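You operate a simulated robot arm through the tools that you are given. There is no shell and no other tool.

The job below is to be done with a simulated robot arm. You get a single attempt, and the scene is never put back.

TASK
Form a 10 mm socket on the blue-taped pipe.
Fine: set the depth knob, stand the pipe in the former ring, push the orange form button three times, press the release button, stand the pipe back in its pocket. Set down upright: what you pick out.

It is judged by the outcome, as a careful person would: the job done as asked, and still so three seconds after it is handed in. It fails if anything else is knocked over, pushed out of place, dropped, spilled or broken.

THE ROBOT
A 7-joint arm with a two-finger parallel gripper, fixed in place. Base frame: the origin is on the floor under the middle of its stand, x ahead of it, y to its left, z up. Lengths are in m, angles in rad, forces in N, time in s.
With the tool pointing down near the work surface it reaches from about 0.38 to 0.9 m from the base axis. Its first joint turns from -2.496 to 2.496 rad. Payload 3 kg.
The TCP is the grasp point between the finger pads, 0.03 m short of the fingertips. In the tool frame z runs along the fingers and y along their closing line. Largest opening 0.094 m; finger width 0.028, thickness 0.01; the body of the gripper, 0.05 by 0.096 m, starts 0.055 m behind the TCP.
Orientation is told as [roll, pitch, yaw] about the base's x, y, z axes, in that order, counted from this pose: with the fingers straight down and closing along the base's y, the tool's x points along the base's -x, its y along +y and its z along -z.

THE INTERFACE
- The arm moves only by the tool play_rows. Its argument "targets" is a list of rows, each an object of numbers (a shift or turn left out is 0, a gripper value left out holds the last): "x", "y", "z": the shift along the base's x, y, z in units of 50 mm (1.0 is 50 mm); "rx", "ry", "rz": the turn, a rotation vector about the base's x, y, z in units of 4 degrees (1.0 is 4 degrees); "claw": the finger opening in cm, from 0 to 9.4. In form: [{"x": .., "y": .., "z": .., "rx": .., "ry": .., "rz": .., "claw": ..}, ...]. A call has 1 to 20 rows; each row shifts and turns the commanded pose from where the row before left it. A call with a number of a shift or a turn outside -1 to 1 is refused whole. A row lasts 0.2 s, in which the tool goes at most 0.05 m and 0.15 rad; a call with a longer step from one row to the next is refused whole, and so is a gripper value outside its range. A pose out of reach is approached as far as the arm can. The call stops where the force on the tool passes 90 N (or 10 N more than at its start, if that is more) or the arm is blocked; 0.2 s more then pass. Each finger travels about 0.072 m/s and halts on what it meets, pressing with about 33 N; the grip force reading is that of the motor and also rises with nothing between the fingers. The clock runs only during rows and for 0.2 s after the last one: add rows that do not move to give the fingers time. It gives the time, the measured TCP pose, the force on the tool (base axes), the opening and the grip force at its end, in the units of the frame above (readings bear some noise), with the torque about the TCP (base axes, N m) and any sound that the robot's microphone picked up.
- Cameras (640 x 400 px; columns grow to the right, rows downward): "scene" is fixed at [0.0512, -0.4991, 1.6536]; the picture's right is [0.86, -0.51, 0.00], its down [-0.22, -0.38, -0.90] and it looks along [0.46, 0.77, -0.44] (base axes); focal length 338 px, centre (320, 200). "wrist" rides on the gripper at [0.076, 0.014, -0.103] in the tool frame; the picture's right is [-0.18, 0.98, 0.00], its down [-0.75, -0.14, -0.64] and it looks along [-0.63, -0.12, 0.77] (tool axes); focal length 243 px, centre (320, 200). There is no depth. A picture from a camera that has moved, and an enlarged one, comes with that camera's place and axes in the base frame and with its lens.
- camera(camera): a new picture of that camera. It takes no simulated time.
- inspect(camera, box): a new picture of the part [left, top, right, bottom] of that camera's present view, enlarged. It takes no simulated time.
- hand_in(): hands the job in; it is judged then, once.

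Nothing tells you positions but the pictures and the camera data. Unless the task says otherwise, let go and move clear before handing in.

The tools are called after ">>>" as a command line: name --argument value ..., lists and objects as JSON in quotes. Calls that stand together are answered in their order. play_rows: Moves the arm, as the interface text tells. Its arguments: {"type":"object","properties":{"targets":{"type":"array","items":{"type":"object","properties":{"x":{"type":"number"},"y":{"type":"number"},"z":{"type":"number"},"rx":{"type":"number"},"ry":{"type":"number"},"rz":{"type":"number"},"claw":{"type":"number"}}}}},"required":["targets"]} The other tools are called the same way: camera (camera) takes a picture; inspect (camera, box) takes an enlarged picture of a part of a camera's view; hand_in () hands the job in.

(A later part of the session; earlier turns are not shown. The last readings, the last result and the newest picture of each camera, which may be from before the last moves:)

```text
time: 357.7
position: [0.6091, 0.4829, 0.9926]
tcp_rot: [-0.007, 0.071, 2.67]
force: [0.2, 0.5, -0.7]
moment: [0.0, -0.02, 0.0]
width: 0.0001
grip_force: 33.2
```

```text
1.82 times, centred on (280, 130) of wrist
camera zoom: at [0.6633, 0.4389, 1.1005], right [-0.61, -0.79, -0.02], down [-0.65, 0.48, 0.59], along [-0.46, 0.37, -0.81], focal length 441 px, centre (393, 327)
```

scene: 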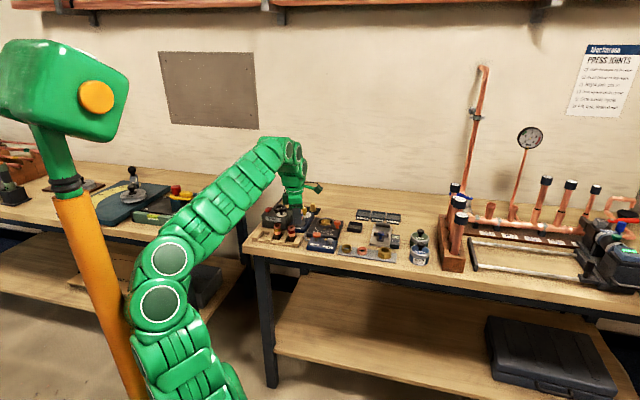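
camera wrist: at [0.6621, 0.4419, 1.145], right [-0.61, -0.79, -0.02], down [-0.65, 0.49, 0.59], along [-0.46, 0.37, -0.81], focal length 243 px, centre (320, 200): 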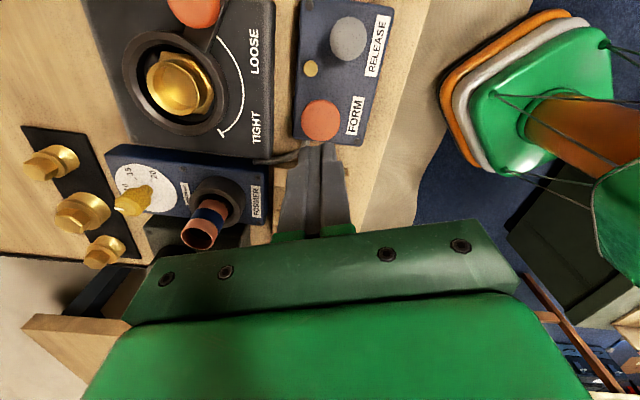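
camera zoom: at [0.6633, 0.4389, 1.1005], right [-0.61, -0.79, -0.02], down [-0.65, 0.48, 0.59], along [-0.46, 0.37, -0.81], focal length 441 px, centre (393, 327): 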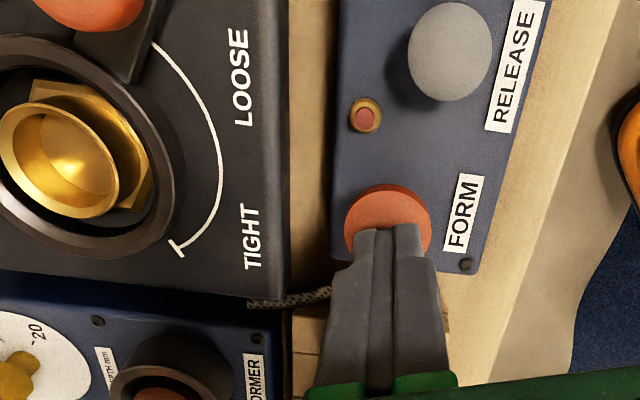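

Press one registered: the pin stays up and the button is back up. Second press.

>>> play_rows --targets '[{"z": -0.2}, {"z": -0.2}, {}, {}]'

>>> play_rows --targets '[{"z": 0.2}, {"z": 0.2}, {}, {}]'

>>> inspect --camera "scene" --box '[275, 195, 355, 245]'

```text
time: 358.7
position: [0.61, 0.4829, 0.9742]
tcp_rot: [-0.004, 0.071, 2.67]
force: [-1.6, -0.3, 6.0]
moment: [-0.01, 0.09, -0.03]
width: 0.0
grip_force: 32.7
```

```text
time: 359.7
position: [0.6108, 0.4835, 0.9926]
tcp_rot: [-0.006, 0.069, 2.67]
force: [0.7, 1.0, -0.2]
moment: [0.0, 0.02, -0.01]
width: 0.0001
grip_force: 32.9
```

```text
8.00 times, centred on (315, 220) of scene
camera zoom: at [0.0512, -0.4991, 1.6536], right [0.86, -0.51, 0.0], down [-0.22, -0.38, -0.9], along [0.46, 0.77, -0.44], focal length 2704 px, centre (360, 40)
```

zoom: 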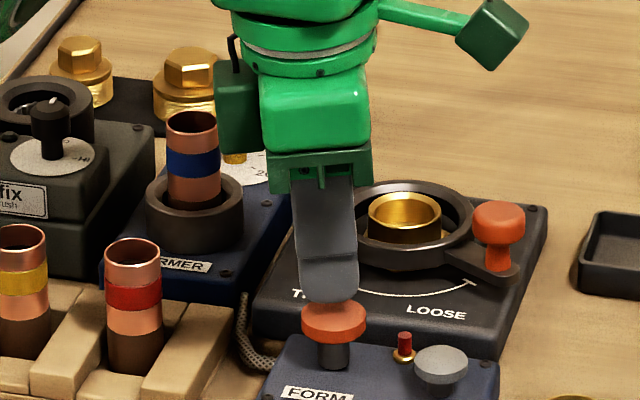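

The pin rose another step, so press two registered. Third press.

>>> play_rows --targets '[{"z": -0.2}, {"z": -0.2}, {}, {}]'

>>> play_rows --targets '[{"z": 0.2}, {"z": 0.2}, {}, {}]'

>>> inspect --camera "scene" --box '[275, 195, 355, 245]'

>>> inspect --camera "scene" --box '[310, 220, 350, 250]'

```text
time: 360.7
position: [0.6096, 0.4824, 0.9734]
tcp_rot: [-0.004, 0.069, 2.671]
force: [-1.8, 2.1, 4.9]
moment: [0.08, 0.12, -0.02]
width: 0.0
grip_force: 33.1
```

```text
time: 361.7
position: [0.6104, 0.4832, 0.9934]
tcp_rot: [-0.005, 0.07, 2.672]
force: [0.2, 0.9, 0.7]
moment: [0.02, -0.05, 0.02]
width: 0.0001
grip_force: 32.9
```

```text
8.00 times, centred on (315, 220) of scene
camera zoom: at [0.0512, -0.4991, 1.6536], right [0.86, -0.51, 0.0], down [-0.22, -0.38, -0.9], along [0.46, 0.77, -0.44], focal length 2704 px, centre (360, 40)
```

zoom: 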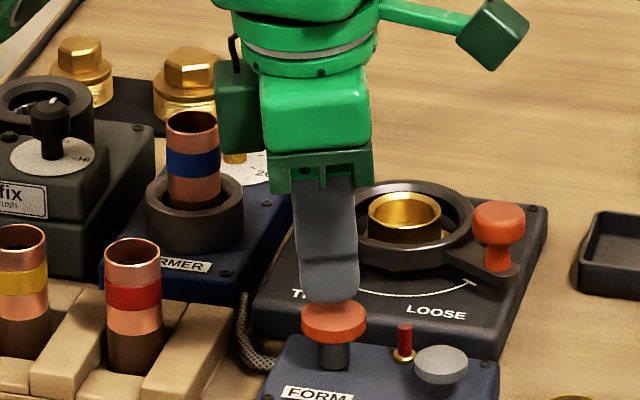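

```text
13.33 times, centred on (330, 235) of scene
camera zoom: at [0.0512, -0.4991, 1.6536], right [0.86, -0.51, 0.0], down [-0.22, -0.38, -0.9], along [0.46, 0.77, -0.44], focal length 4506 px, centre (187, -267)
```

zoom: 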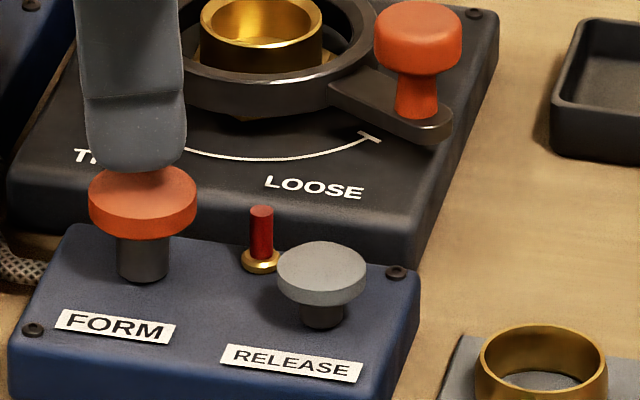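

Three presses are in (the pin rose three steps). Now the grey RELEASE button: I'll rise a little and move over it.

>>> play_rows --targets '[{"z": 0.3}, {"x": 0.327, "y": -0.487}, {"x": 0.327, "y": -0.487}, {}]'

>>> camera --camera "wrist"

>>> inspect --camera "scene" --box '[290, 195, 370, 250]'

```text
time: 362.7
position: [0.6429, 0.4328, 1.008]
tcp_rot: [-0.005, 0.07, 2.67]
force: [0.1, -0.4, -0.6]
moment: [-0.03, -0.01, -0.03]
width: 0.0
grip_force: 32.9
```

```text
taken
camera wrist: at [0.6973, 0.3892, 1.1153], right [-0.61, -0.79, -0.02], down [-0.65, 0.48, 0.59], along [-0.46, 0.37, -0.81], focal length 243 px, centre (320, 200)
```

wrist: 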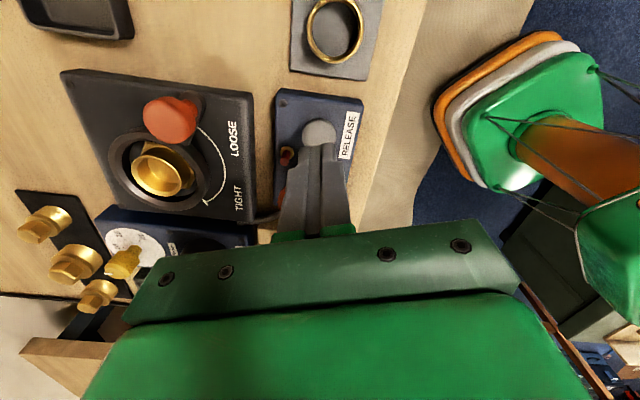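

```text
7.27 times, centred on (330, 222) of scene
camera zoom: at [0.0512, -0.4991, 1.6536], right [0.86, -0.51, 0.0], down [-0.22, -0.38, -0.9], along [0.46, 0.77, -0.44], focal length 2458 px, centre (247, 36)
```

zoom: 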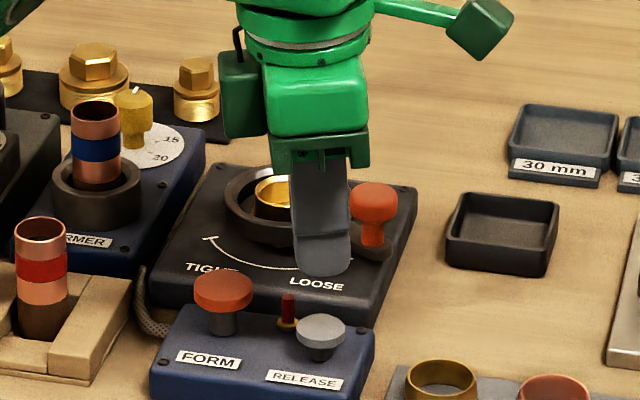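

>>> play_rows --targets '[{"x": 0.03, "z": -0.3}, {"z": -0.3}, {}]'

>>> play_rows --targets '[{"z": -0.1}, {}]'

>>> play_rows --targets '[{"z": -0.1}, {}]'

>>> inspect --camera "scene" --box '[290, 195, 370, 250]'

```text
time: 363.5
position: [0.6445, 0.434, 0.9777]
tcp_rot: [-0.006, 0.069, 2.668]
force: [-0.1, -0.2, -0.3]
moment: [-0.02, 0.01, -0.01]
width: 0.0
grip_force: 32.5
```

```text
time: 364.1
position: [0.6444, 0.4339, 0.9728]
tcp_rot: [-0.006, 0.071, 2.671]
force: [0.0, -0.7, 2.3]
moment: [-0.01, -0.02, 0.01]
width: 0.0
grip_force: 33.0
```

```text
time: 364.7
position: [0.6442, 0.4347, 0.9673]
tcp_rot: [-0.006, 0.07, 2.672]
force: [1.4, -0.2, 4.0]
moment: [0.02, 0.0, -0.01]
width: 0.0001
grip_force: 32.4
heard: click
```

```text
7.27 times, centred on (330, 222) of scene
camera zoom: at [0.0512, -0.4991, 1.6536], right [0.86, -0.51, 0.0], down [-0.22, -0.38, -0.9], along [0.46, 0.77, -0.44], focal length 2458 px, centre (247, 36)
```

zoom: 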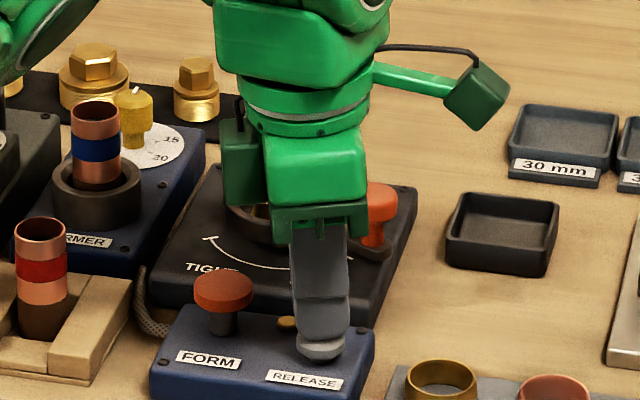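

A click was heard and the pin dropped back: the release worked. I'll rise and go back for the blue pipe with the tilted grip that reaches the ring.

>>> play_rows --targets '[{"z": 0.4}, {"z": 0.5}, {"z": 0.5}, {"rx": 0.453, "ry": 0.891, "y": 0.4, "x": -0.15}, {"y": 0.5, "x": -0.2}, {"y": 0.5, "x": -0.2}, {"y": 0.4, "x": -0.2}, {}]'

>>> camera --camera "scene"

>>> camera --camera "wrist"

```text
time: 366.5
position: [0.6068, 0.5249, 1.0381]
tcp_rot: [-0.004, 0.001, 2.671]
force: [-0.6, -0.5, 0.0]
moment: [0.05, 0.05, -0.01]
width: 0.0
grip_force: 33.6
```

```text
taken
```

scene: 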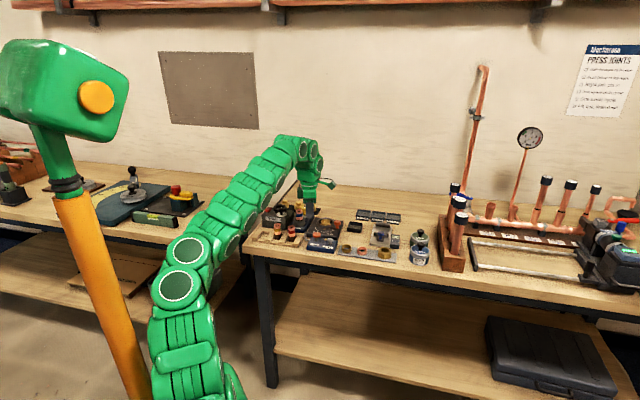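

```text
taken
camera wrist: at [0.667, 0.4769, 1.1405], right [-0.61, -0.79, -0.01], down [-0.61, 0.47, 0.64], along [-0.51, 0.4, -0.77], focal length 243 px, centre (320, 200)
```

wrist: 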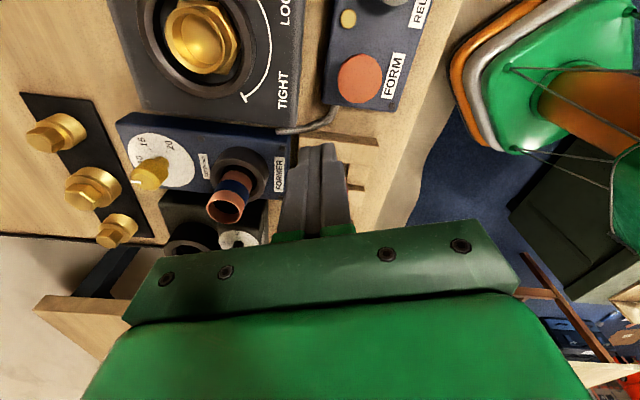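

>>> play_rows --targets '[{"rz": 1}, {"rz": 1}, {"rz": 1}, {"rz": 1}, {"rz": 1}, {"rz": 1}, {"rz": 1}, {"rz": 1}, {"rz": 1}, {"rz": 1}, {"rz": 1}, {"rz": 1}, {"rz": 1}, {"rz": 1}, {"rz": 1}, {"rz": 1}, {"rz": 1}, {}]'

>>> play_rows --targets '[{"rx": 0.7071, "ry": -0.7071, "x": -0.1, "y": 0.1}, {"rx": 0.7071, "ry": -0.7071, "x": -0.1, "y": 0.1}, {"rx": 0.7071, "ry": -0.7071}, {"rx": 0.7071, "ry": -0.7071}, {}]'

>>> camera --camera "wrist"

```text
time: 370.3
position: [0.5824, 0.5203, 1.0346]
tcp_rot: [0.002, 0.006, -2.509]
force: [-0.3, -0.4, -0.2]
moment: [-0.05, 0.0, 0.0]
width: 0.0
grip_force: 33.0
out of reach, approached as far as the arm can: row 15, 16, 17
```

```text
time: 371.5
position: [0.5701, 0.531, 1.0345]
tcp_rot: [-0.041, 0.284, -2.514]
force: [0.6, -0.6, -0.4]
moment: [0.01, -0.04, 0.02]
width: 0.0
grip_force: 32.9
```

```text
taken
camera wrist: at [0.617, 0.5423, 1.1522], right [0.44, -0.89, -0.09], down [-0.8, -0.44, 0.41], along [-0.41, -0.11, -0.91], focal length 243 px, centre (320, 200)
```

wrist: 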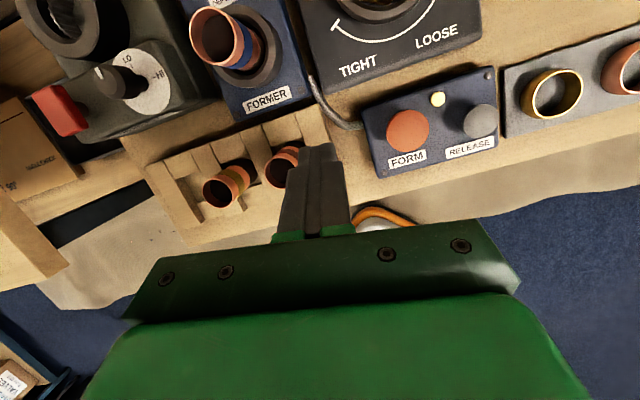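

>>> play_rows --targets '[{"rx": 0.431, "ry": -0.885, "rz": -0.091, "claw": 4.4}, {"rx": 0.431, "ry": -0.885, "rz": -0.091}, {"rx": 0.431, "ry": -0.885, "rz": -0.091}, {}]'

>>> play_rows --targets '[{"x": 0.05, "y": 0.35}, {"x": 0.05, "y": 0.35}, {}]'

>>> camera --camera "wrist"

>>> camera --camera "scene"

```text
time: 372.5
position: [0.5705, 0.5295, 1.0329]
tcp_rot: [-0.004, 0.487, -2.52]
force: [0.3, 0.6, -0.1]
moment: [-0.03, 0.02, -0.02]
width: 0.0438
grip_force: 0.0
```

```text
time: 373.3
position: [0.5748, 0.5655, 1.0338]
tcp_rot: [-0.003, 0.487, -2.519]
force: [-0.4, 0.0, 0.1]
moment: [0.01, 0.03, 0.01]
width: 0.0442
grip_force: 0.2
```

```text
taken
camera wrist: at [0.5988, 0.5661, 1.1591], right [0.44, -0.89, -0.09], down [-0.87, -0.45, 0.22], along [-0.23, -0.02, -0.97], focal length 243 px, centre (320, 200)
```

wrist: 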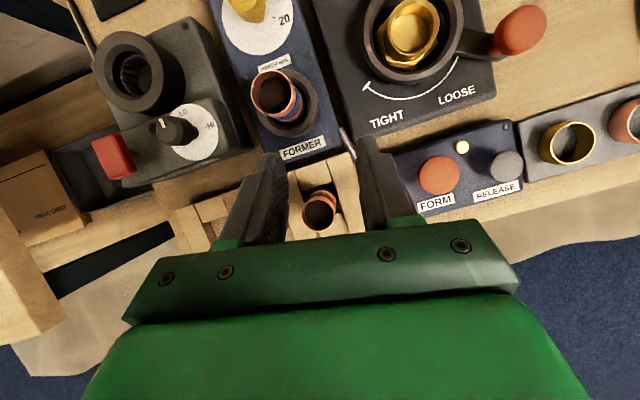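

```text
taken
```

scene: 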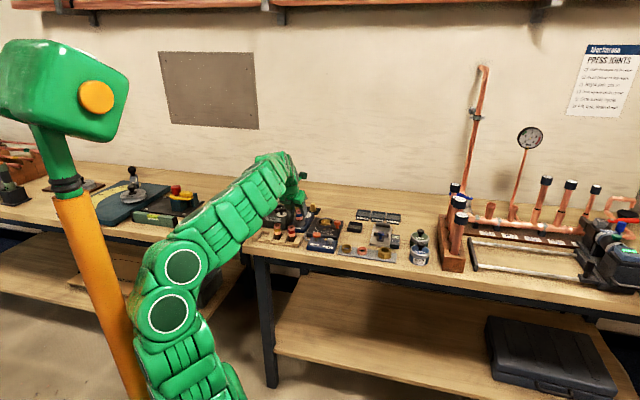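

>>> inspect --camera "wrist" --box '[220, 40, 340, 150]'

>>> inspect --camera "scene" --box '[285, 195, 333, 231]'

```text
3.64 times, centred on (280, 95) of wrist
camera zoom: at [0.5988, 0.5661, 1.1591], right [0.44, -0.89, -0.09], down [-0.87, -0.45, 0.22], along [-0.23, -0.02, -0.97], focal length 882 px, centre (466, 582)
```

zoom: 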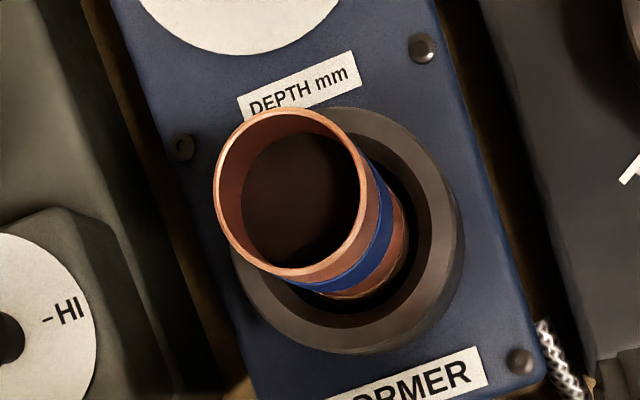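

```text
11.11 times, centred on (309, 213) of scene
camera zoom: at [0.0512, -0.4991, 1.6536], right [0.86, -0.51, 0.0], down [-0.22, -0.38, -0.9], along [0.46, 0.77, -0.44], focal length 3755 px, centre (442, 56)
```

zoom: 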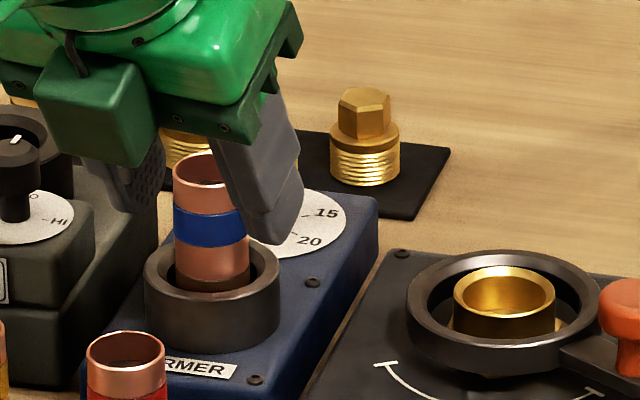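

>>> play_rows --targets '[{"x": 0.2, "y": 0.35, "z": 0.08}, {"x": 0.2, "y": 0.35, "z": 0.06}, {"x": 0.17, "y": 0.34}, {}]'

>>> inspect --camera "wrist" --box '[240, 80, 432, 220]'

>>> inspect --camera "scene" --box '[275, 185, 339, 231]'

```text
time: 374.3
position: [0.6033, 0.6184, 1.041]
tcp_rot: [-0.004, 0.486, -2.52]
force: [0.6, -0.6, 0.0]
moment: [0.0, 0.02, -0.03]
width: 0.0439
grip_force: 0.1
```

```text
2.86 times, centred on (336, 150) of wrist
camera zoom: at [0.6276, 0.6179, 1.1661], right [0.44, -0.89, -0.09], down [-0.87, -0.45, 0.22], along [-0.23, -0.02, -0.97], focal length 693 px, centre (274, 343)
```

zoom: 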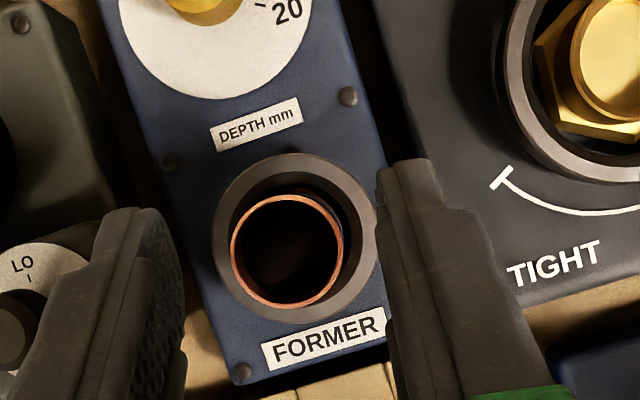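

```text
8.70 times, centred on (307, 208) of scene
camera zoom: at [0.0512, -0.4991, 1.6536], right [0.86, -0.51, 0.0], down [-0.22, -0.38, -0.9], along [0.46, 0.77, -0.44], focal length 2939 px, centre (433, 130)
```

zoom: 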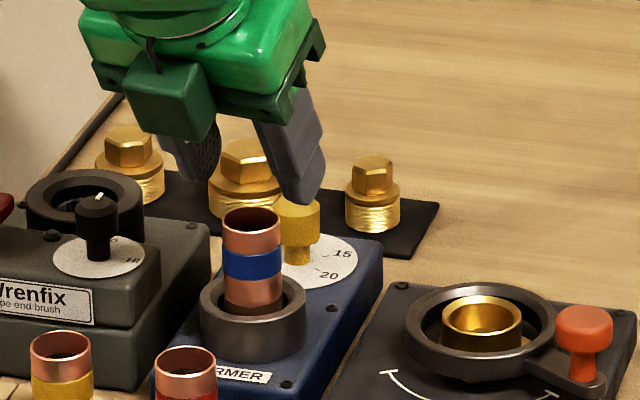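

>>> play_rows --targets '[{"z": -0.3}, {"z": -0.3}, {}]'

>>> inspect --camera "wrist" --box '[240, 80, 432, 220]'

>>> play_rows --targets '[{"z": -0.24}, {}]'

>>> inspect --camera "scene" --box '[275, 185, 339, 231]'

```text
time: 375.1
position: [0.6033, 0.618, 1.0108]
tcp_rot: [-0.006, 0.488, -2.52]
force: [-0.7, -0.5, 0.0]
moment: [0.0, 0.0, 0.0]
width: 0.044
grip_force: 0.1
```

```text
2.86 times, centred on (336, 150) of wrist
camera zoom: at [0.6279, 0.6176, 1.1364], right [0.44, -0.89, -0.09], down [-0.87, -0.45, 0.22], along [-0.23, -0.02, -0.97], focal length 693 px, centre (274, 343)
```

zoom: 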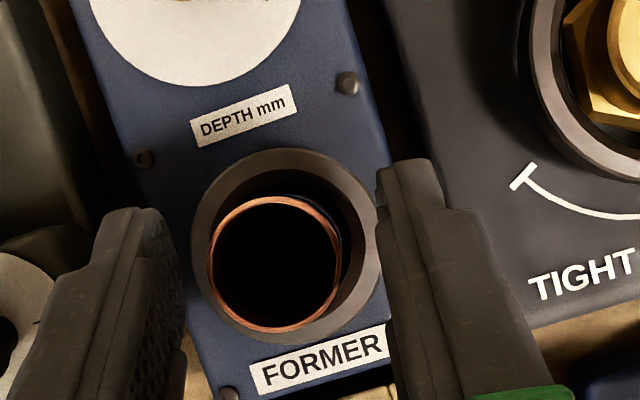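

```text
time: 375.7
position: [0.6031, 0.6166, 0.9986]
tcp_rot: [-0.004, 0.486, -2.523]
force: [0.0, 0.5, -0.2]
moment: [-0.02, 0.0, -0.03]
width: 0.044
grip_force: 0.0
```

```text
8.70 times, centred on (307, 208) of scene
camera zoom: at [0.0512, -0.4991, 1.6536], right [0.86, -0.51, 0.0], down [-0.22, -0.38, -0.9], along [0.46, 0.77, -0.44], focal length 2939 px, centre (433, 130)
```

zoom: 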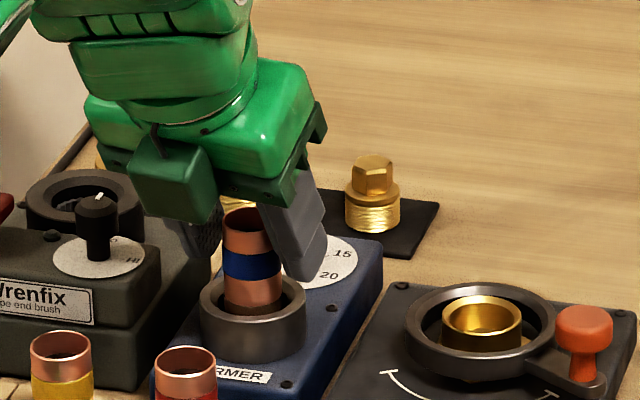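

>>> play_rows --targets '[{"z": -0.17}, {}]'

>>> play_rows --targets '[{"claw": 2.0}, {}, {}, {}]'

>>> inspect --camera "wrist" --box '[240, 80, 432, 220]'

```text
time: 376.3
position: [0.603, 0.6178, 0.9905]
tcp_rot: [-0.006, 0.486, -2.518]
force: [0.4, -0.5, 0.5]
moment: [-0.02, 0.05, 0.0]
width: 0.0438
grip_force: 0.1
```

```text
time: 377.3
position: [0.6039, 0.6186, 0.9902]
tcp_rot: [-0.005, 0.487, -2.522]
force: [0.3, 0.7, 1.2]
moment: [-0.01, 0.0, -0.01]
width: 0.0297
grip_force: 32.5
```

```text
2.86 times, centred on (336, 150) of wrist
camera zoom: at [0.6277, 0.6177, 1.116], right [0.44, -0.89, -0.09], down [-0.87, -0.45, 0.22], along [-0.23, -0.02, -0.97], focal length 693 px, centre (274, 343)
```

zoom: 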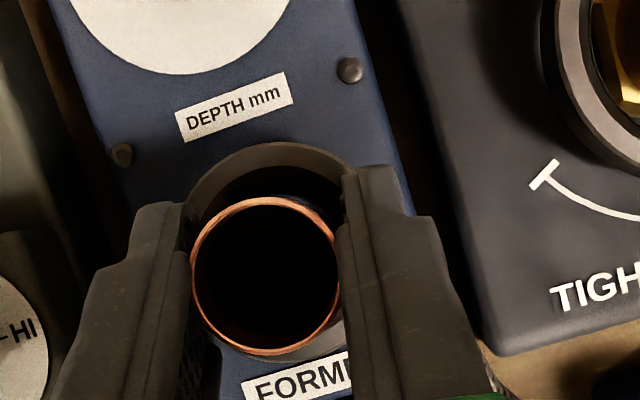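

Blue is gripped in the ring. I'll lift it straight out.

>>> play_rows --targets '[{"z": 0.2}, {"z": 0.3}, {"z": 0.3}, {}]'

>>> play_rows --targets '[{"z": 0.2}, {"z": 0.1}, {}]'

>>> inspect --camera "scene" --box '[275, 175, 339, 231]'

>>> inspect --camera "wrist" --box '[240, 80, 432, 220]'

```text
time: 378.3
position: [0.6041, 0.6188, 1.0313]
tcp_rot: [-0.005, 0.488, -2.519]
force: [0.4, -0.7, 0.0]
moment: [-0.01, 0.03, 0.02]
width: 0.0298
grip_force: 32.7
```

```text
time: 379.1
position: [0.604, 0.6176, 1.046]
tcp_rot: [-0.004, 0.487, -2.521]
force: [0.2, 0.0, -0.6]
moment: [0.03, 0.01, -0.04]
width: 0.0297
grip_force: 33.0
```

```text
7.14 times, centred on (307, 203) of scene
camera zoom: at [0.0512, -0.4991, 1.6536], right [0.86, -0.51, 0.0], down [-0.22, -0.38, -0.9], along [0.46, 0.77, -0.44], focal length 2414 px, centre (413, 179)
```

zoom: 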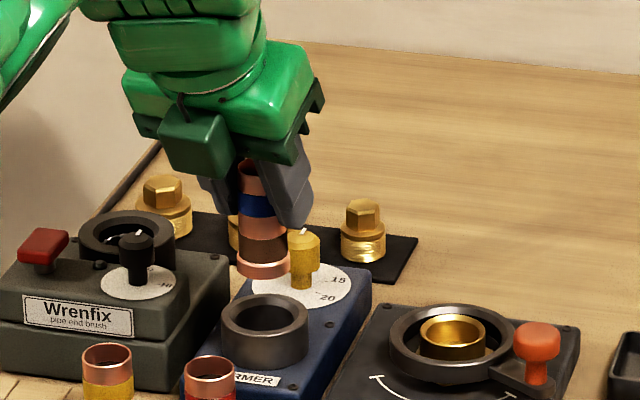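

```text
2.86 times, centred on (336, 150) of wrist
camera zoom: at [0.6277, 0.6175, 1.1715], right [0.44, -0.89, -0.09], down [-0.87, -0.45, 0.22], along [-0.23, -0.02, -0.97], focal length 693 px, centre (274, 343)
```

zoom: 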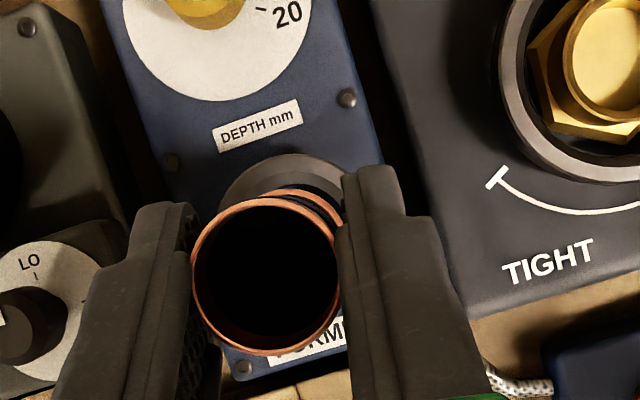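

The lifted pipe shows a freshly formed bright socket at its lower end. I'll look closely at it before carrying it back.

>>> inspect --camera "scene" --box '[296, 194, 324, 215]'

```text
16.00 times, centred on (310, 204) of scene
camera zoom: at [0.0512, -0.4991, 1.6536], right [0.86, -0.51, 0.0], down [-0.22, -0.38, -0.9], along [0.46, 0.77, -0.44], focal length 5407 px, centre (480, 128)
```

zoom: 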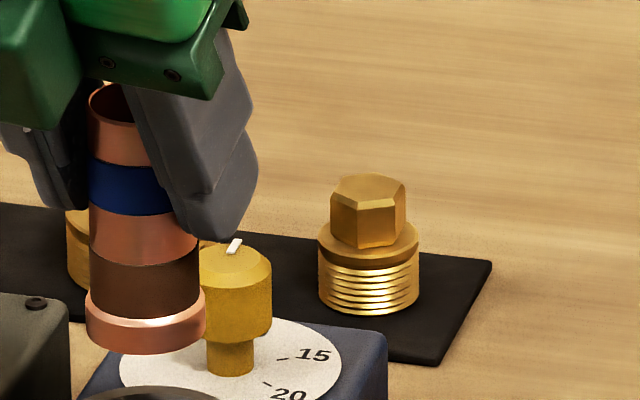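

>>> play_rows --targets '[{"x": -0.336, "y": -0.13}, {"x": -0.336, "y": -0.13, "z": 0.1}, {"x": -0.336, "y": -0.13, "z": 0.1}, {}]'

>>> inspect --camera "scene" --box '[235, 165, 347, 245]'

>>> camera --camera "wrist"

```text
time: 380.1
position: [0.5526, 0.5989, 1.0558]
tcp_rot: [-0.004, 0.487, -2.521]
force: [0.3, -0.1, -0.1]
moment: [0.0, 0.03, 0.01]
width: 0.0293
grip_force: 33.0
```

```text
5.00 times, centred on (291, 205) of scene
camera zoom: at [0.0512, -0.4991, 1.6536], right [0.86, -0.51, 0.0], down [-0.22, -0.38, -0.9], along [0.46, 0.77, -0.44], focal length 1690 px, centre (465, 175)
```

zoom: 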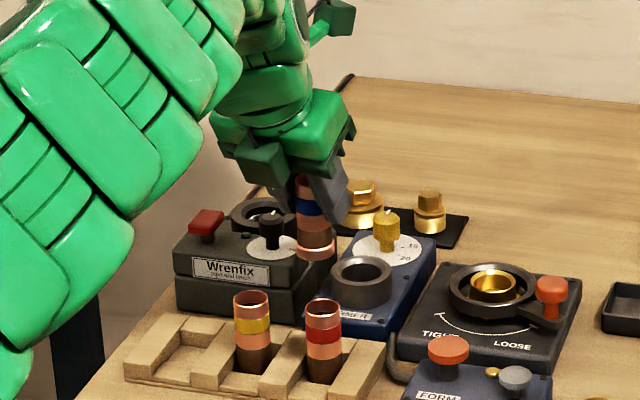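

```text
taken
camera wrist: at [0.5766, 0.5981, 1.1811], right [0.44, -0.89, -0.09], down [-0.87, -0.45, 0.22], along [-0.23, -0.02, -0.97], focal length 243 px, centre (320, 200)
```

wrist: 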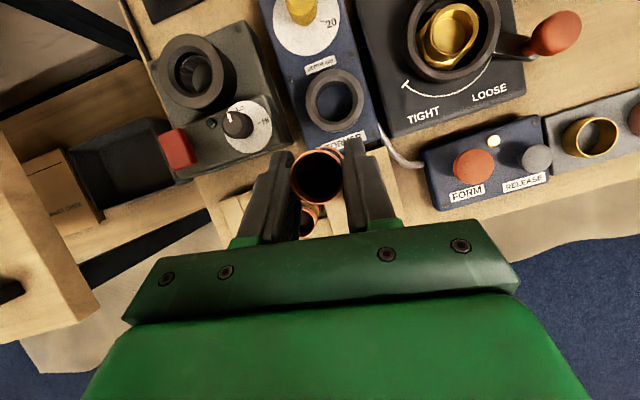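

>>> play_rows --targets '[{"x": -0.373, "y": 0.32}, {"x": -0.373, "y": 0.32}, {}]'

>>> play_rows --targets '[{"x": -0.373, "y": 0.32}, {"x": -0.373, "y": 0.32}, {}]'

>>> inspect --camera "scene" --box '[215, 155, 327, 245]'

>>> camera --camera "wrist"

```text
time: 380.9
position: [0.5175, 0.6309, 1.0552]
tcp_rot: [-0.005, 0.487, -2.52]
force: [0.1, -0.1, -0.1]
moment: [0.02, 0.0, 0.0]
width: 0.0296
grip_force: 32.9
```

```text
time: 381.7
position: [0.4824, 0.6596, 1.0605]
tcp_rot: [-0.02, 0.488, -2.533]
force: [-0.5, 0.9, -0.7]
moment: [-0.02, -0.01, 0.02]
width: 0.0294
grip_force: 32.9
```

```text
4.44 times, centred on (271, 200) of scene
camera zoom: at [0.0512, -0.4991, 1.6536], right [0.86, -0.51, 0.0], down [-0.22, -0.38, -0.9], along [0.46, 0.77, -0.44], focal length 1502 px, centre (538, 200)
```

zoom: 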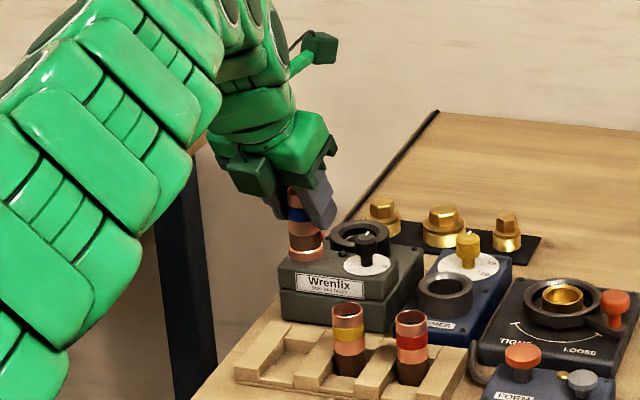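

```text
taken
camera wrist: at [0.5072, 0.6576, 1.1864], right [0.44, -0.89, -0.1], down [-0.87, -0.45, 0.21], along [-0.24, 0.0, -0.97], focal length 243 px, centre (320, 200)
```

wrist: 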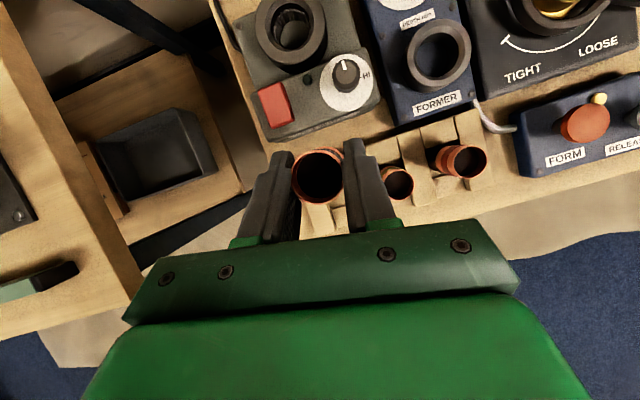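

>>> play_rows --targets '[{"x": -0.15, "y": -0.12}, {"x": -0.15, "y": -0.12}, {}]'

>>> camera --camera "scene"

>>> play_rows --targets '[{"x": -0.15, "y": -0.12}, {"x": -0.15, "y": -0.12, "z": -0.1}, {}]'

>>> inspect --camera "wrist" --box '[240, 80, 432, 220]'

>>> inspect --camera "scene" --box '[225, 165, 321, 245]'

```text
time: 382.5
position: [0.4624, 0.6505, 1.0541]
tcp_rot: [-0.003, 0.486, -2.518]
force: [0.2, 0.1, 0.1]
moment: [0.02, 0.01, 0.03]
width: 0.0294
grip_force: 33.1
```

```text
taken
```

scene: 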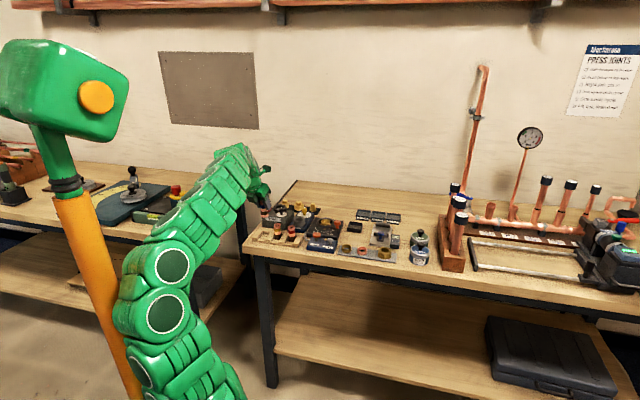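

```text
time: 383.3
position: [0.4494, 0.6385, 1.0504]
tcp_rot: [-0.004, 0.488, -2.521]
force: [0.3, -0.1, -1.2]
moment: [0.01, 0.01, 0.0]
width: 0.0294
grip_force: 33.0
```

```text
2.86 times, centred on (336, 150) of wrist
camera zoom: at [0.473, 0.6379, 1.176], right [0.44, -0.89, -0.09], down [-0.87, -0.45, 0.22], along [-0.23, -0.02, -0.97], focal length 693 px, centre (274, 343)
```

zoom: 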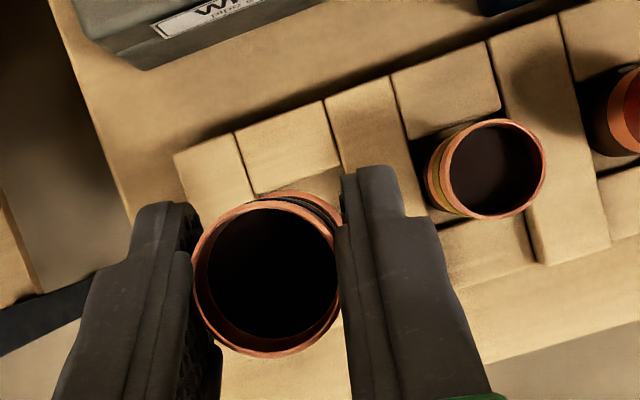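

```text
5.00 times, centred on (273, 205) of scene
camera zoom: at [0.0512, -0.4991, 1.6536], right [0.86, -0.51, 0.0], down [-0.22, -0.38, -0.9], along [0.46, 0.77, -0.44], focal length 1690 px, centre (555, 175)
```

zoom: 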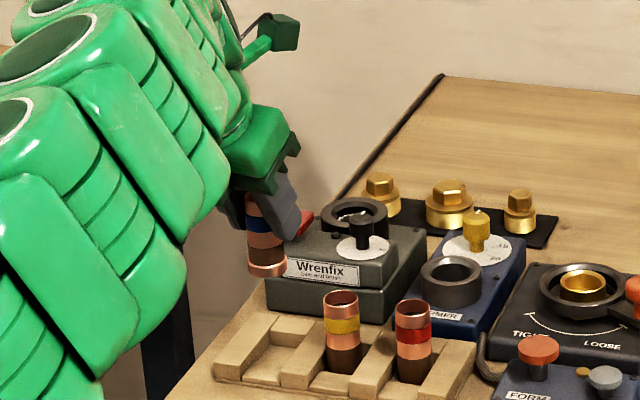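

>>> play_rows --targets '[{"x": 0.085, "y": -0.042}, {"z": -0.4}, {"z": -0.4}, {}]'

>>> inspect --camera "wrist" --box '[240, 80, 432, 220]'

>>> inspect --camera "scene" --box '[240, 185, 304, 240]'

```text
time: 384.3
position: [0.4535, 0.6356, 1.0114]
tcp_rot: [-0.005, 0.488, -2.522]
force: [-0.2, -0.4, 0.0]
moment: [0.02, -0.02, -0.01]
width: 0.0294
grip_force: 33.1
```

```text
2.86 times, centred on (336, 150) of wrist
camera zoom: at [0.4778, 0.6354, 1.1363], right [0.44, -0.89, -0.09], down [-0.87, -0.45, 0.22], along [-0.23, -0.02, -0.97], focal length 693 px, centre (274, 343)
```

zoom: 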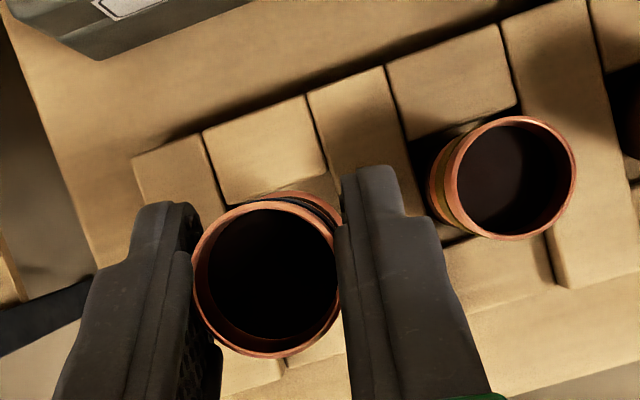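

```text
7.27 times, centred on (272, 212) of scene
camera zoom: at [0.0512, -0.4991, 1.6536], right [0.86, -0.51, 0.0], down [-0.22, -0.38, -0.9], along [0.46, 0.77, -0.44], focal length 2458 px, centre (669, 109)
```

zoom: 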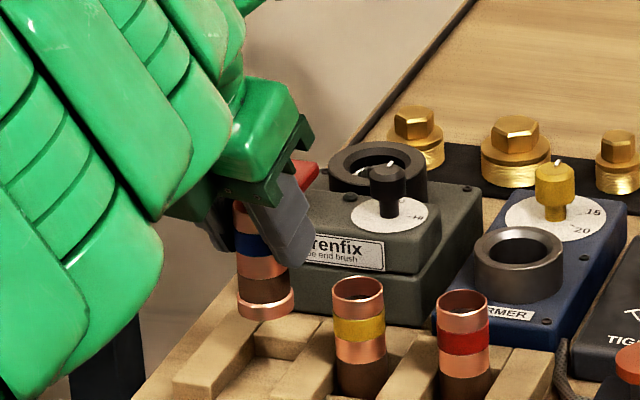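

>>> play_rows --targets '[{"z": -0.3}, {"z": -0.2}, {}]'

>>> inspect --camera "scene" --box '[240, 185, 304, 240]'

>>> inspect --camera "wrist" --box '[240, 80, 432, 220]'

```text
time: 385.1
position: [0.4535, 0.6347, 0.9849]
tcp_rot: [-0.006, 0.488, -2.522]
force: [-0.4, 0.7, -0.7]
moment: [0.03, 0.0, 0.0]
width: 0.0293
grip_force: 33.0
```

```text
7.27 times, centred on (272, 212) of scene
camera zoom: at [0.0512, -0.4991, 1.6536], right [0.86, -0.51, 0.0], down [-0.22, -0.38, -0.9], along [0.46, 0.77, -0.44], focal length 2458 px, centre (669, 109)
```

zoom: 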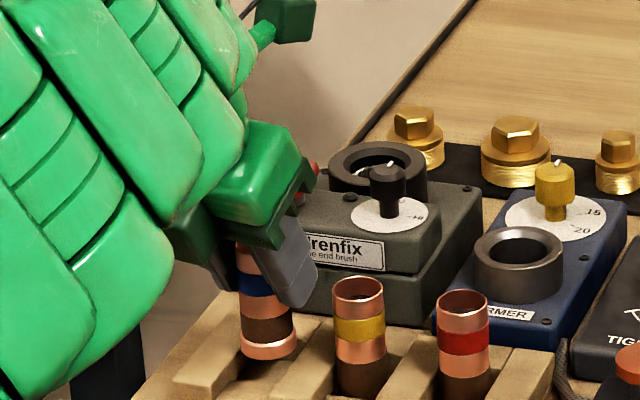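

```text
2.86 times, centred on (336, 150) of wrist
camera zoom: at [0.4774, 0.6355, 1.1112], right [0.44, -0.89, -0.09], down [-0.87, -0.45, 0.22], along [-0.23, -0.02, -0.97], focal length 693 px, centre (274, 343)
```

zoom: 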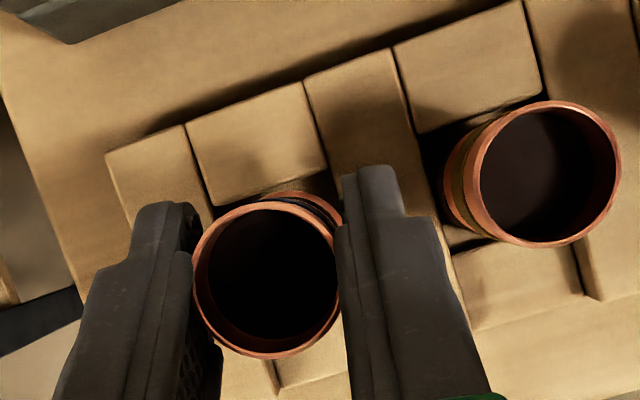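

>>> play_rows --targets '[{"z": -0.12}, {}]'

>>> play_rows --targets '[{"z": -0.08}, {}]'

>>> play_rows --targets '[{"z": -0.08}, {}]'

```text
time: 385.7
position: [0.4529, 0.6351, 0.9805]
tcp_rot: [-0.005, 0.487, -2.521]
force: [-1.1, -0.3, -1.2]
moment: [0.0, -0.04, 0.03]
width: 0.0294
grip_force: 32.3
```

```text
time: 386.3
position: [0.4538, 0.6354, 0.9762]
tcp_rot: [-0.005, 0.487, -2.521]
force: [0.2, 0.3, -0.1]
moment: [0.02, 0.04, -0.02]
width: 0.0292
grip_force: 32.6
```

```text
time: 386.9
position: [0.4528, 0.6356, 0.9723]
tcp_rot: [-0.005, 0.487, -2.523]
force: [-0.1, -0.2, -0.4]
moment: [-0.03, -0.03, 0.0]
width: 0.0293
grip_force: 33.1
```

>>> play_rows --targets '[{"z": -0.08}, {}]'

>>> play_rows --targets '[{"z": -0.06}, {}]'

>>> inspect --camera "scene" --box '[240, 185, 304, 240]'

>>> inspect --camera "wrist" --box '[240, 80, 432, 220]'

```text
time: 387.5
position: [0.4526, 0.6348, 0.9676]
tcp_rot: [-0.004, 0.486, -2.521]
force: [-1.0, 0.9, 0.1]
moment: [-0.02, -0.01, 0.03]
width: 0.029
grip_force: 33.0
```

```text
time: 388.1
position: [0.4526, 0.6372, 0.9634]
tcp_rot: [-0.004, 0.486, -2.52]
force: [0.1, 0.1, -0.1]
moment: [0.02, 0.01, 0.0]
width: 0.029
grip_force: 33.0
```

```text
7.27 times, centred on (272, 212) of scene
camera zoom: at [0.0512, -0.4991, 1.6536], right [0.86, -0.51, 0.0], down [-0.22, -0.38, -0.9], along [0.46, 0.77, -0.44], focal length 2458 px, centre (669, 109)
```

zoom: 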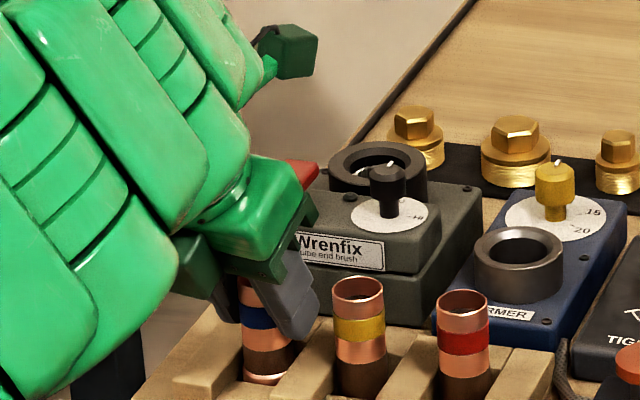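

```text
2.86 times, centred on (336, 150) of wrist
camera zoom: at [0.4772, 0.6358, 1.0904], right [0.44, -0.89, -0.09], down [-0.87, -0.45, 0.22], along [-0.23, -0.02, -0.97], focal length 693 px, centre (274, 343)
```

zoom: 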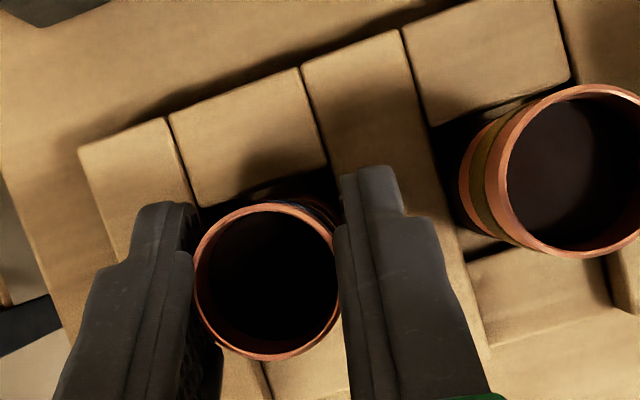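

>>> play_rows --targets '[{"z": -0.05}, {}]'

>>> play_rows --targets '[{"z": -0.05}, {}]'

```text
time: 388.7
position: [0.4535, 0.6359, 0.9636]
tcp_rot: [-0.006, 0.491, -2.52]
force: [5.9, 3.6, 25.1]
moment: [0.29, -0.36, 0.0]
width: 0.0291
grip_force: 32.9
```

```text
time: 389.3
position: [0.454, 0.6358, 0.9601]
tcp_rot: [-0.007, 0.487, -2.52]
force: [6.8, 4.5, 25.5]
moment: [0.15, -0.18, -0.02]
width: 0.0292
grip_force: 32.7
```

The pipe is on the floor of its pocket. I'll open gently and check that it stands by itself.

>>> play_rows --targets '[{"z": 0.03}, {"claw": 3.3}, {}, {}, {}]'

>>> inspect --camera "wrist" --box '[240, 80, 432, 220]'

>>> play_rows --targets '[{"claw": 4.2}, {}, {}]'

>>> inspect --camera "wrist" --box '[240, 80, 432, 220]'

>>> inspect --camera "scene" --box '[240, 185, 304, 240]'

```text
time: 390.5
position: [0.4532, 0.6356, 0.9606]
tcp_rot: [-0.007, 0.487, -2.519]
force: [-0.8, 0.2, -1.0]
moment: [0.0, -0.02, 0.02]
width: 0.033
grip_force: 0.2
```

```text
2.86 times, centred on (336, 150) of wrist
camera zoom: at [0.4773, 0.6357, 1.0865], right [0.44, -0.89, -0.09], down [-0.87, -0.45, 0.22], along [-0.23, -0.02, -0.97], focal length 693 px, centre (274, 343)
```

zoom: 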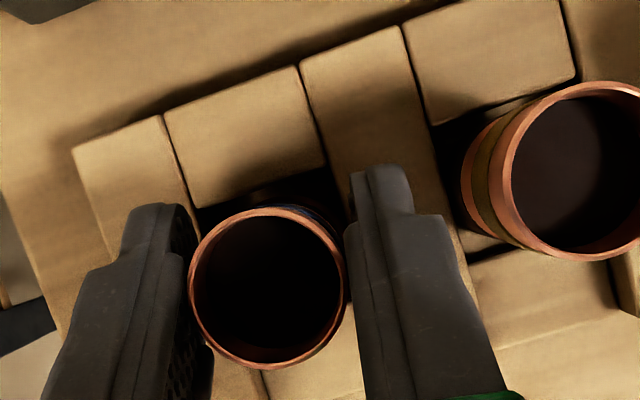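

```text
time: 391.3
position: [0.4529, 0.636, 0.9612]
tcp_rot: [-0.005, 0.487, -2.519]
force: [-0.8, -0.2, -0.1]
moment: [0.0, 0.01, 0.01]
width: 0.0421
grip_force: 0.1
```

```text
2.86 times, centred on (336, 150) of wrist
camera zoom: at [0.4774, 0.6357, 1.0866], right [0.44, -0.89, -0.09], down [-0.87, -0.45, 0.22], along [-0.23, -0.02, -0.97], focal length 693 px, centre (274, 343)
```

zoom: 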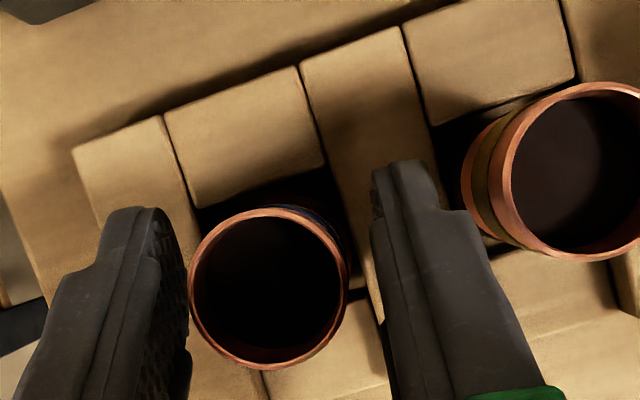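

```text
7.27 times, centred on (272, 212) of scene
camera zoom: at [0.0512, -0.4991, 1.6536], right [0.86, -0.51, 0.0], down [-0.22, -0.38, -0.9], along [0.46, 0.77, -0.44], focal length 2458 px, centre (669, 109)
```

zoom: 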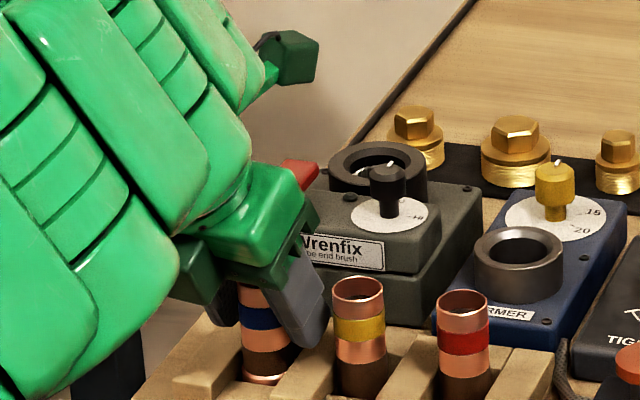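

>>> play_rows --targets '[{"x": -0.013, "y": 0.027}, {"z": 0.1}, {"z": 0.2}, {}]'

>>> inspect --camera "wrist" --box '[240, 80, 432, 220]'

>>> play_rows --targets '[{"z": 0.3}, {"z": 0.3}, {"z": 0.4}, {}]'

>>> inspect --camera "wrist" --box '[240, 80, 432, 220]'

>>> inspect --camera "scene" --box '[225, 165, 321, 245]'

```text
time: 392.3
position: [0.4514, 0.6373, 0.976]
tcp_rot: [-0.003, 0.486, -2.521]
force: [-0.4, -0.7, -1.1]
moment: [0.0, 0.01, -0.01]
width: 0.0419
grip_force: 0.1
```

```text
2.86 times, centred on (336, 150) of wrist
camera zoom: at [0.4767, 0.6371, 1.1013], right [0.44, -0.89, -0.09], down [-0.87, -0.45, 0.22], along [-0.23, -0.02, -0.97], focal length 693 px, centre (274, 343)
```

zoom: 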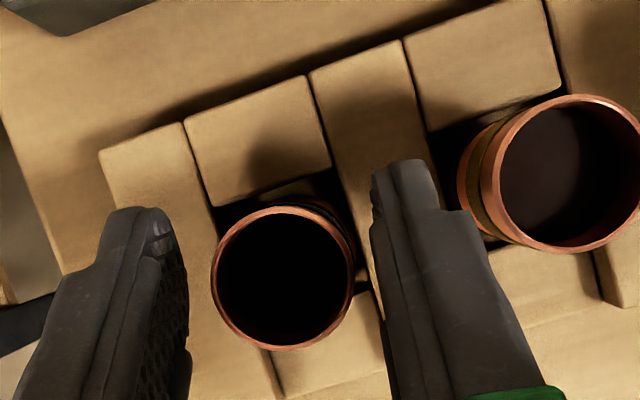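

```text
time: 393.3
position: [0.4528, 0.6366, 1.0263]
tcp_rot: [-0.006, 0.487, -2.519]
force: [0.0, 0.1, 0.4]
moment: [-0.04, 0.02, 0.03]
width: 0.0417
grip_force: 0.0
```

```text
2.86 times, centred on (336, 150) of wrist
camera zoom: at [0.4765, 0.6367, 1.1518], right [0.44, -0.89, -0.09], down [-0.87, -0.45, 0.22], along [-0.23, -0.02, -0.97], focal length 693 px, centre (274, 343)
```

zoom: 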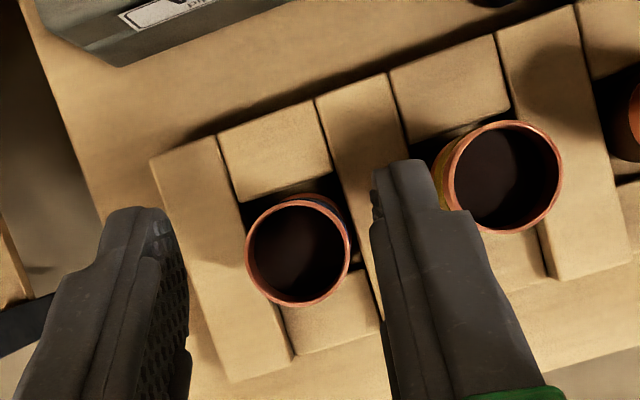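

```text
5.00 times, centred on (273, 205) of scene
camera zoom: at [0.0512, -0.4991, 1.6536], right [0.86, -0.51, 0.0], down [-0.22, -0.38, -0.9], along [0.46, 0.77, -0.44], focal length 1690 px, centre (555, 175)
```

zoom: 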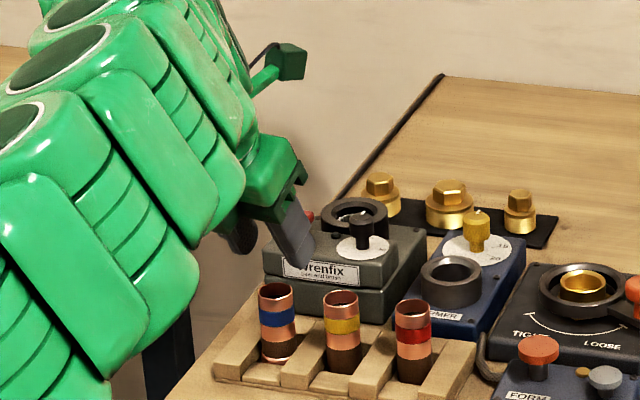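

All three pipes stand in their own pockets, blue with its new socket. I'll raise the hand further and move clear for a full check of the bench.

>>> play_rows --targets '[{"z": 0.3}, {"z": 0.3}, {}]'

>>> play_rows --targets '[{"rx": -0.5835, "ry": 0.8121, "z": 0.1}, {"rx": -0.5835, "ry": 0.8121, "z": 0.1}, {"rx": -0.5835, "ry": 0.8121}, {"rx": -0.5835, "ry": 0.8121}, {}]'

>>> camera --camera "scene"

>>> camera --camera "wrist"

```text
time: 394.1
position: [0.4524, 0.637, 1.0564]
tcp_rot: [-0.004, 0.487, -2.521]
force: [-0.4, -0.1, 1.0]
moment: [-0.01, 0.01, 0.02]
width: 0.042
grip_force: 0.1
```

```text
time: 395.5
position: [0.4585, 0.6239, 1.1512]
tcp_rot: [-0.196, 0.257, -2.569]
force: [-0.1, 0.3, -0.4]
moment: [-0.03, -0.05, 0.01]
width: 0.0418
grip_force: 0.1
stopped in row 5: the arm was blocked; the commanded pose is now the measured one
```

```text
taken
```

scene: 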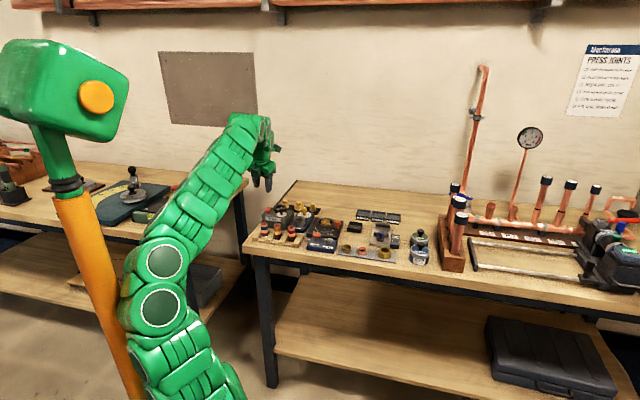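

```text
taken
camera wrist: at [0.5183, 0.6213, 1.2646], right [0.41, -0.88, -0.23], down [-0.76, -0.47, 0.44], along [-0.5, -0.01, -0.87], focal length 243 px, centre (320, 200)
```

wrist: 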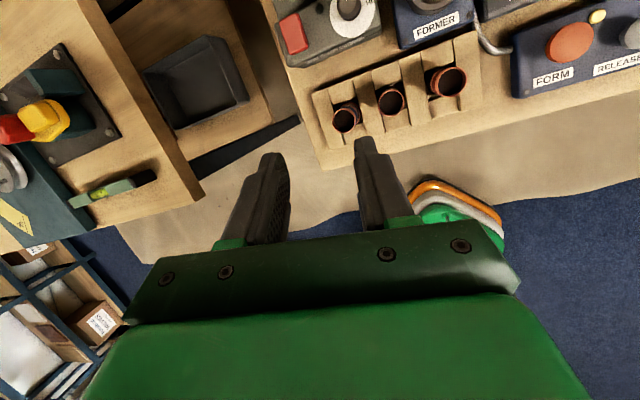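

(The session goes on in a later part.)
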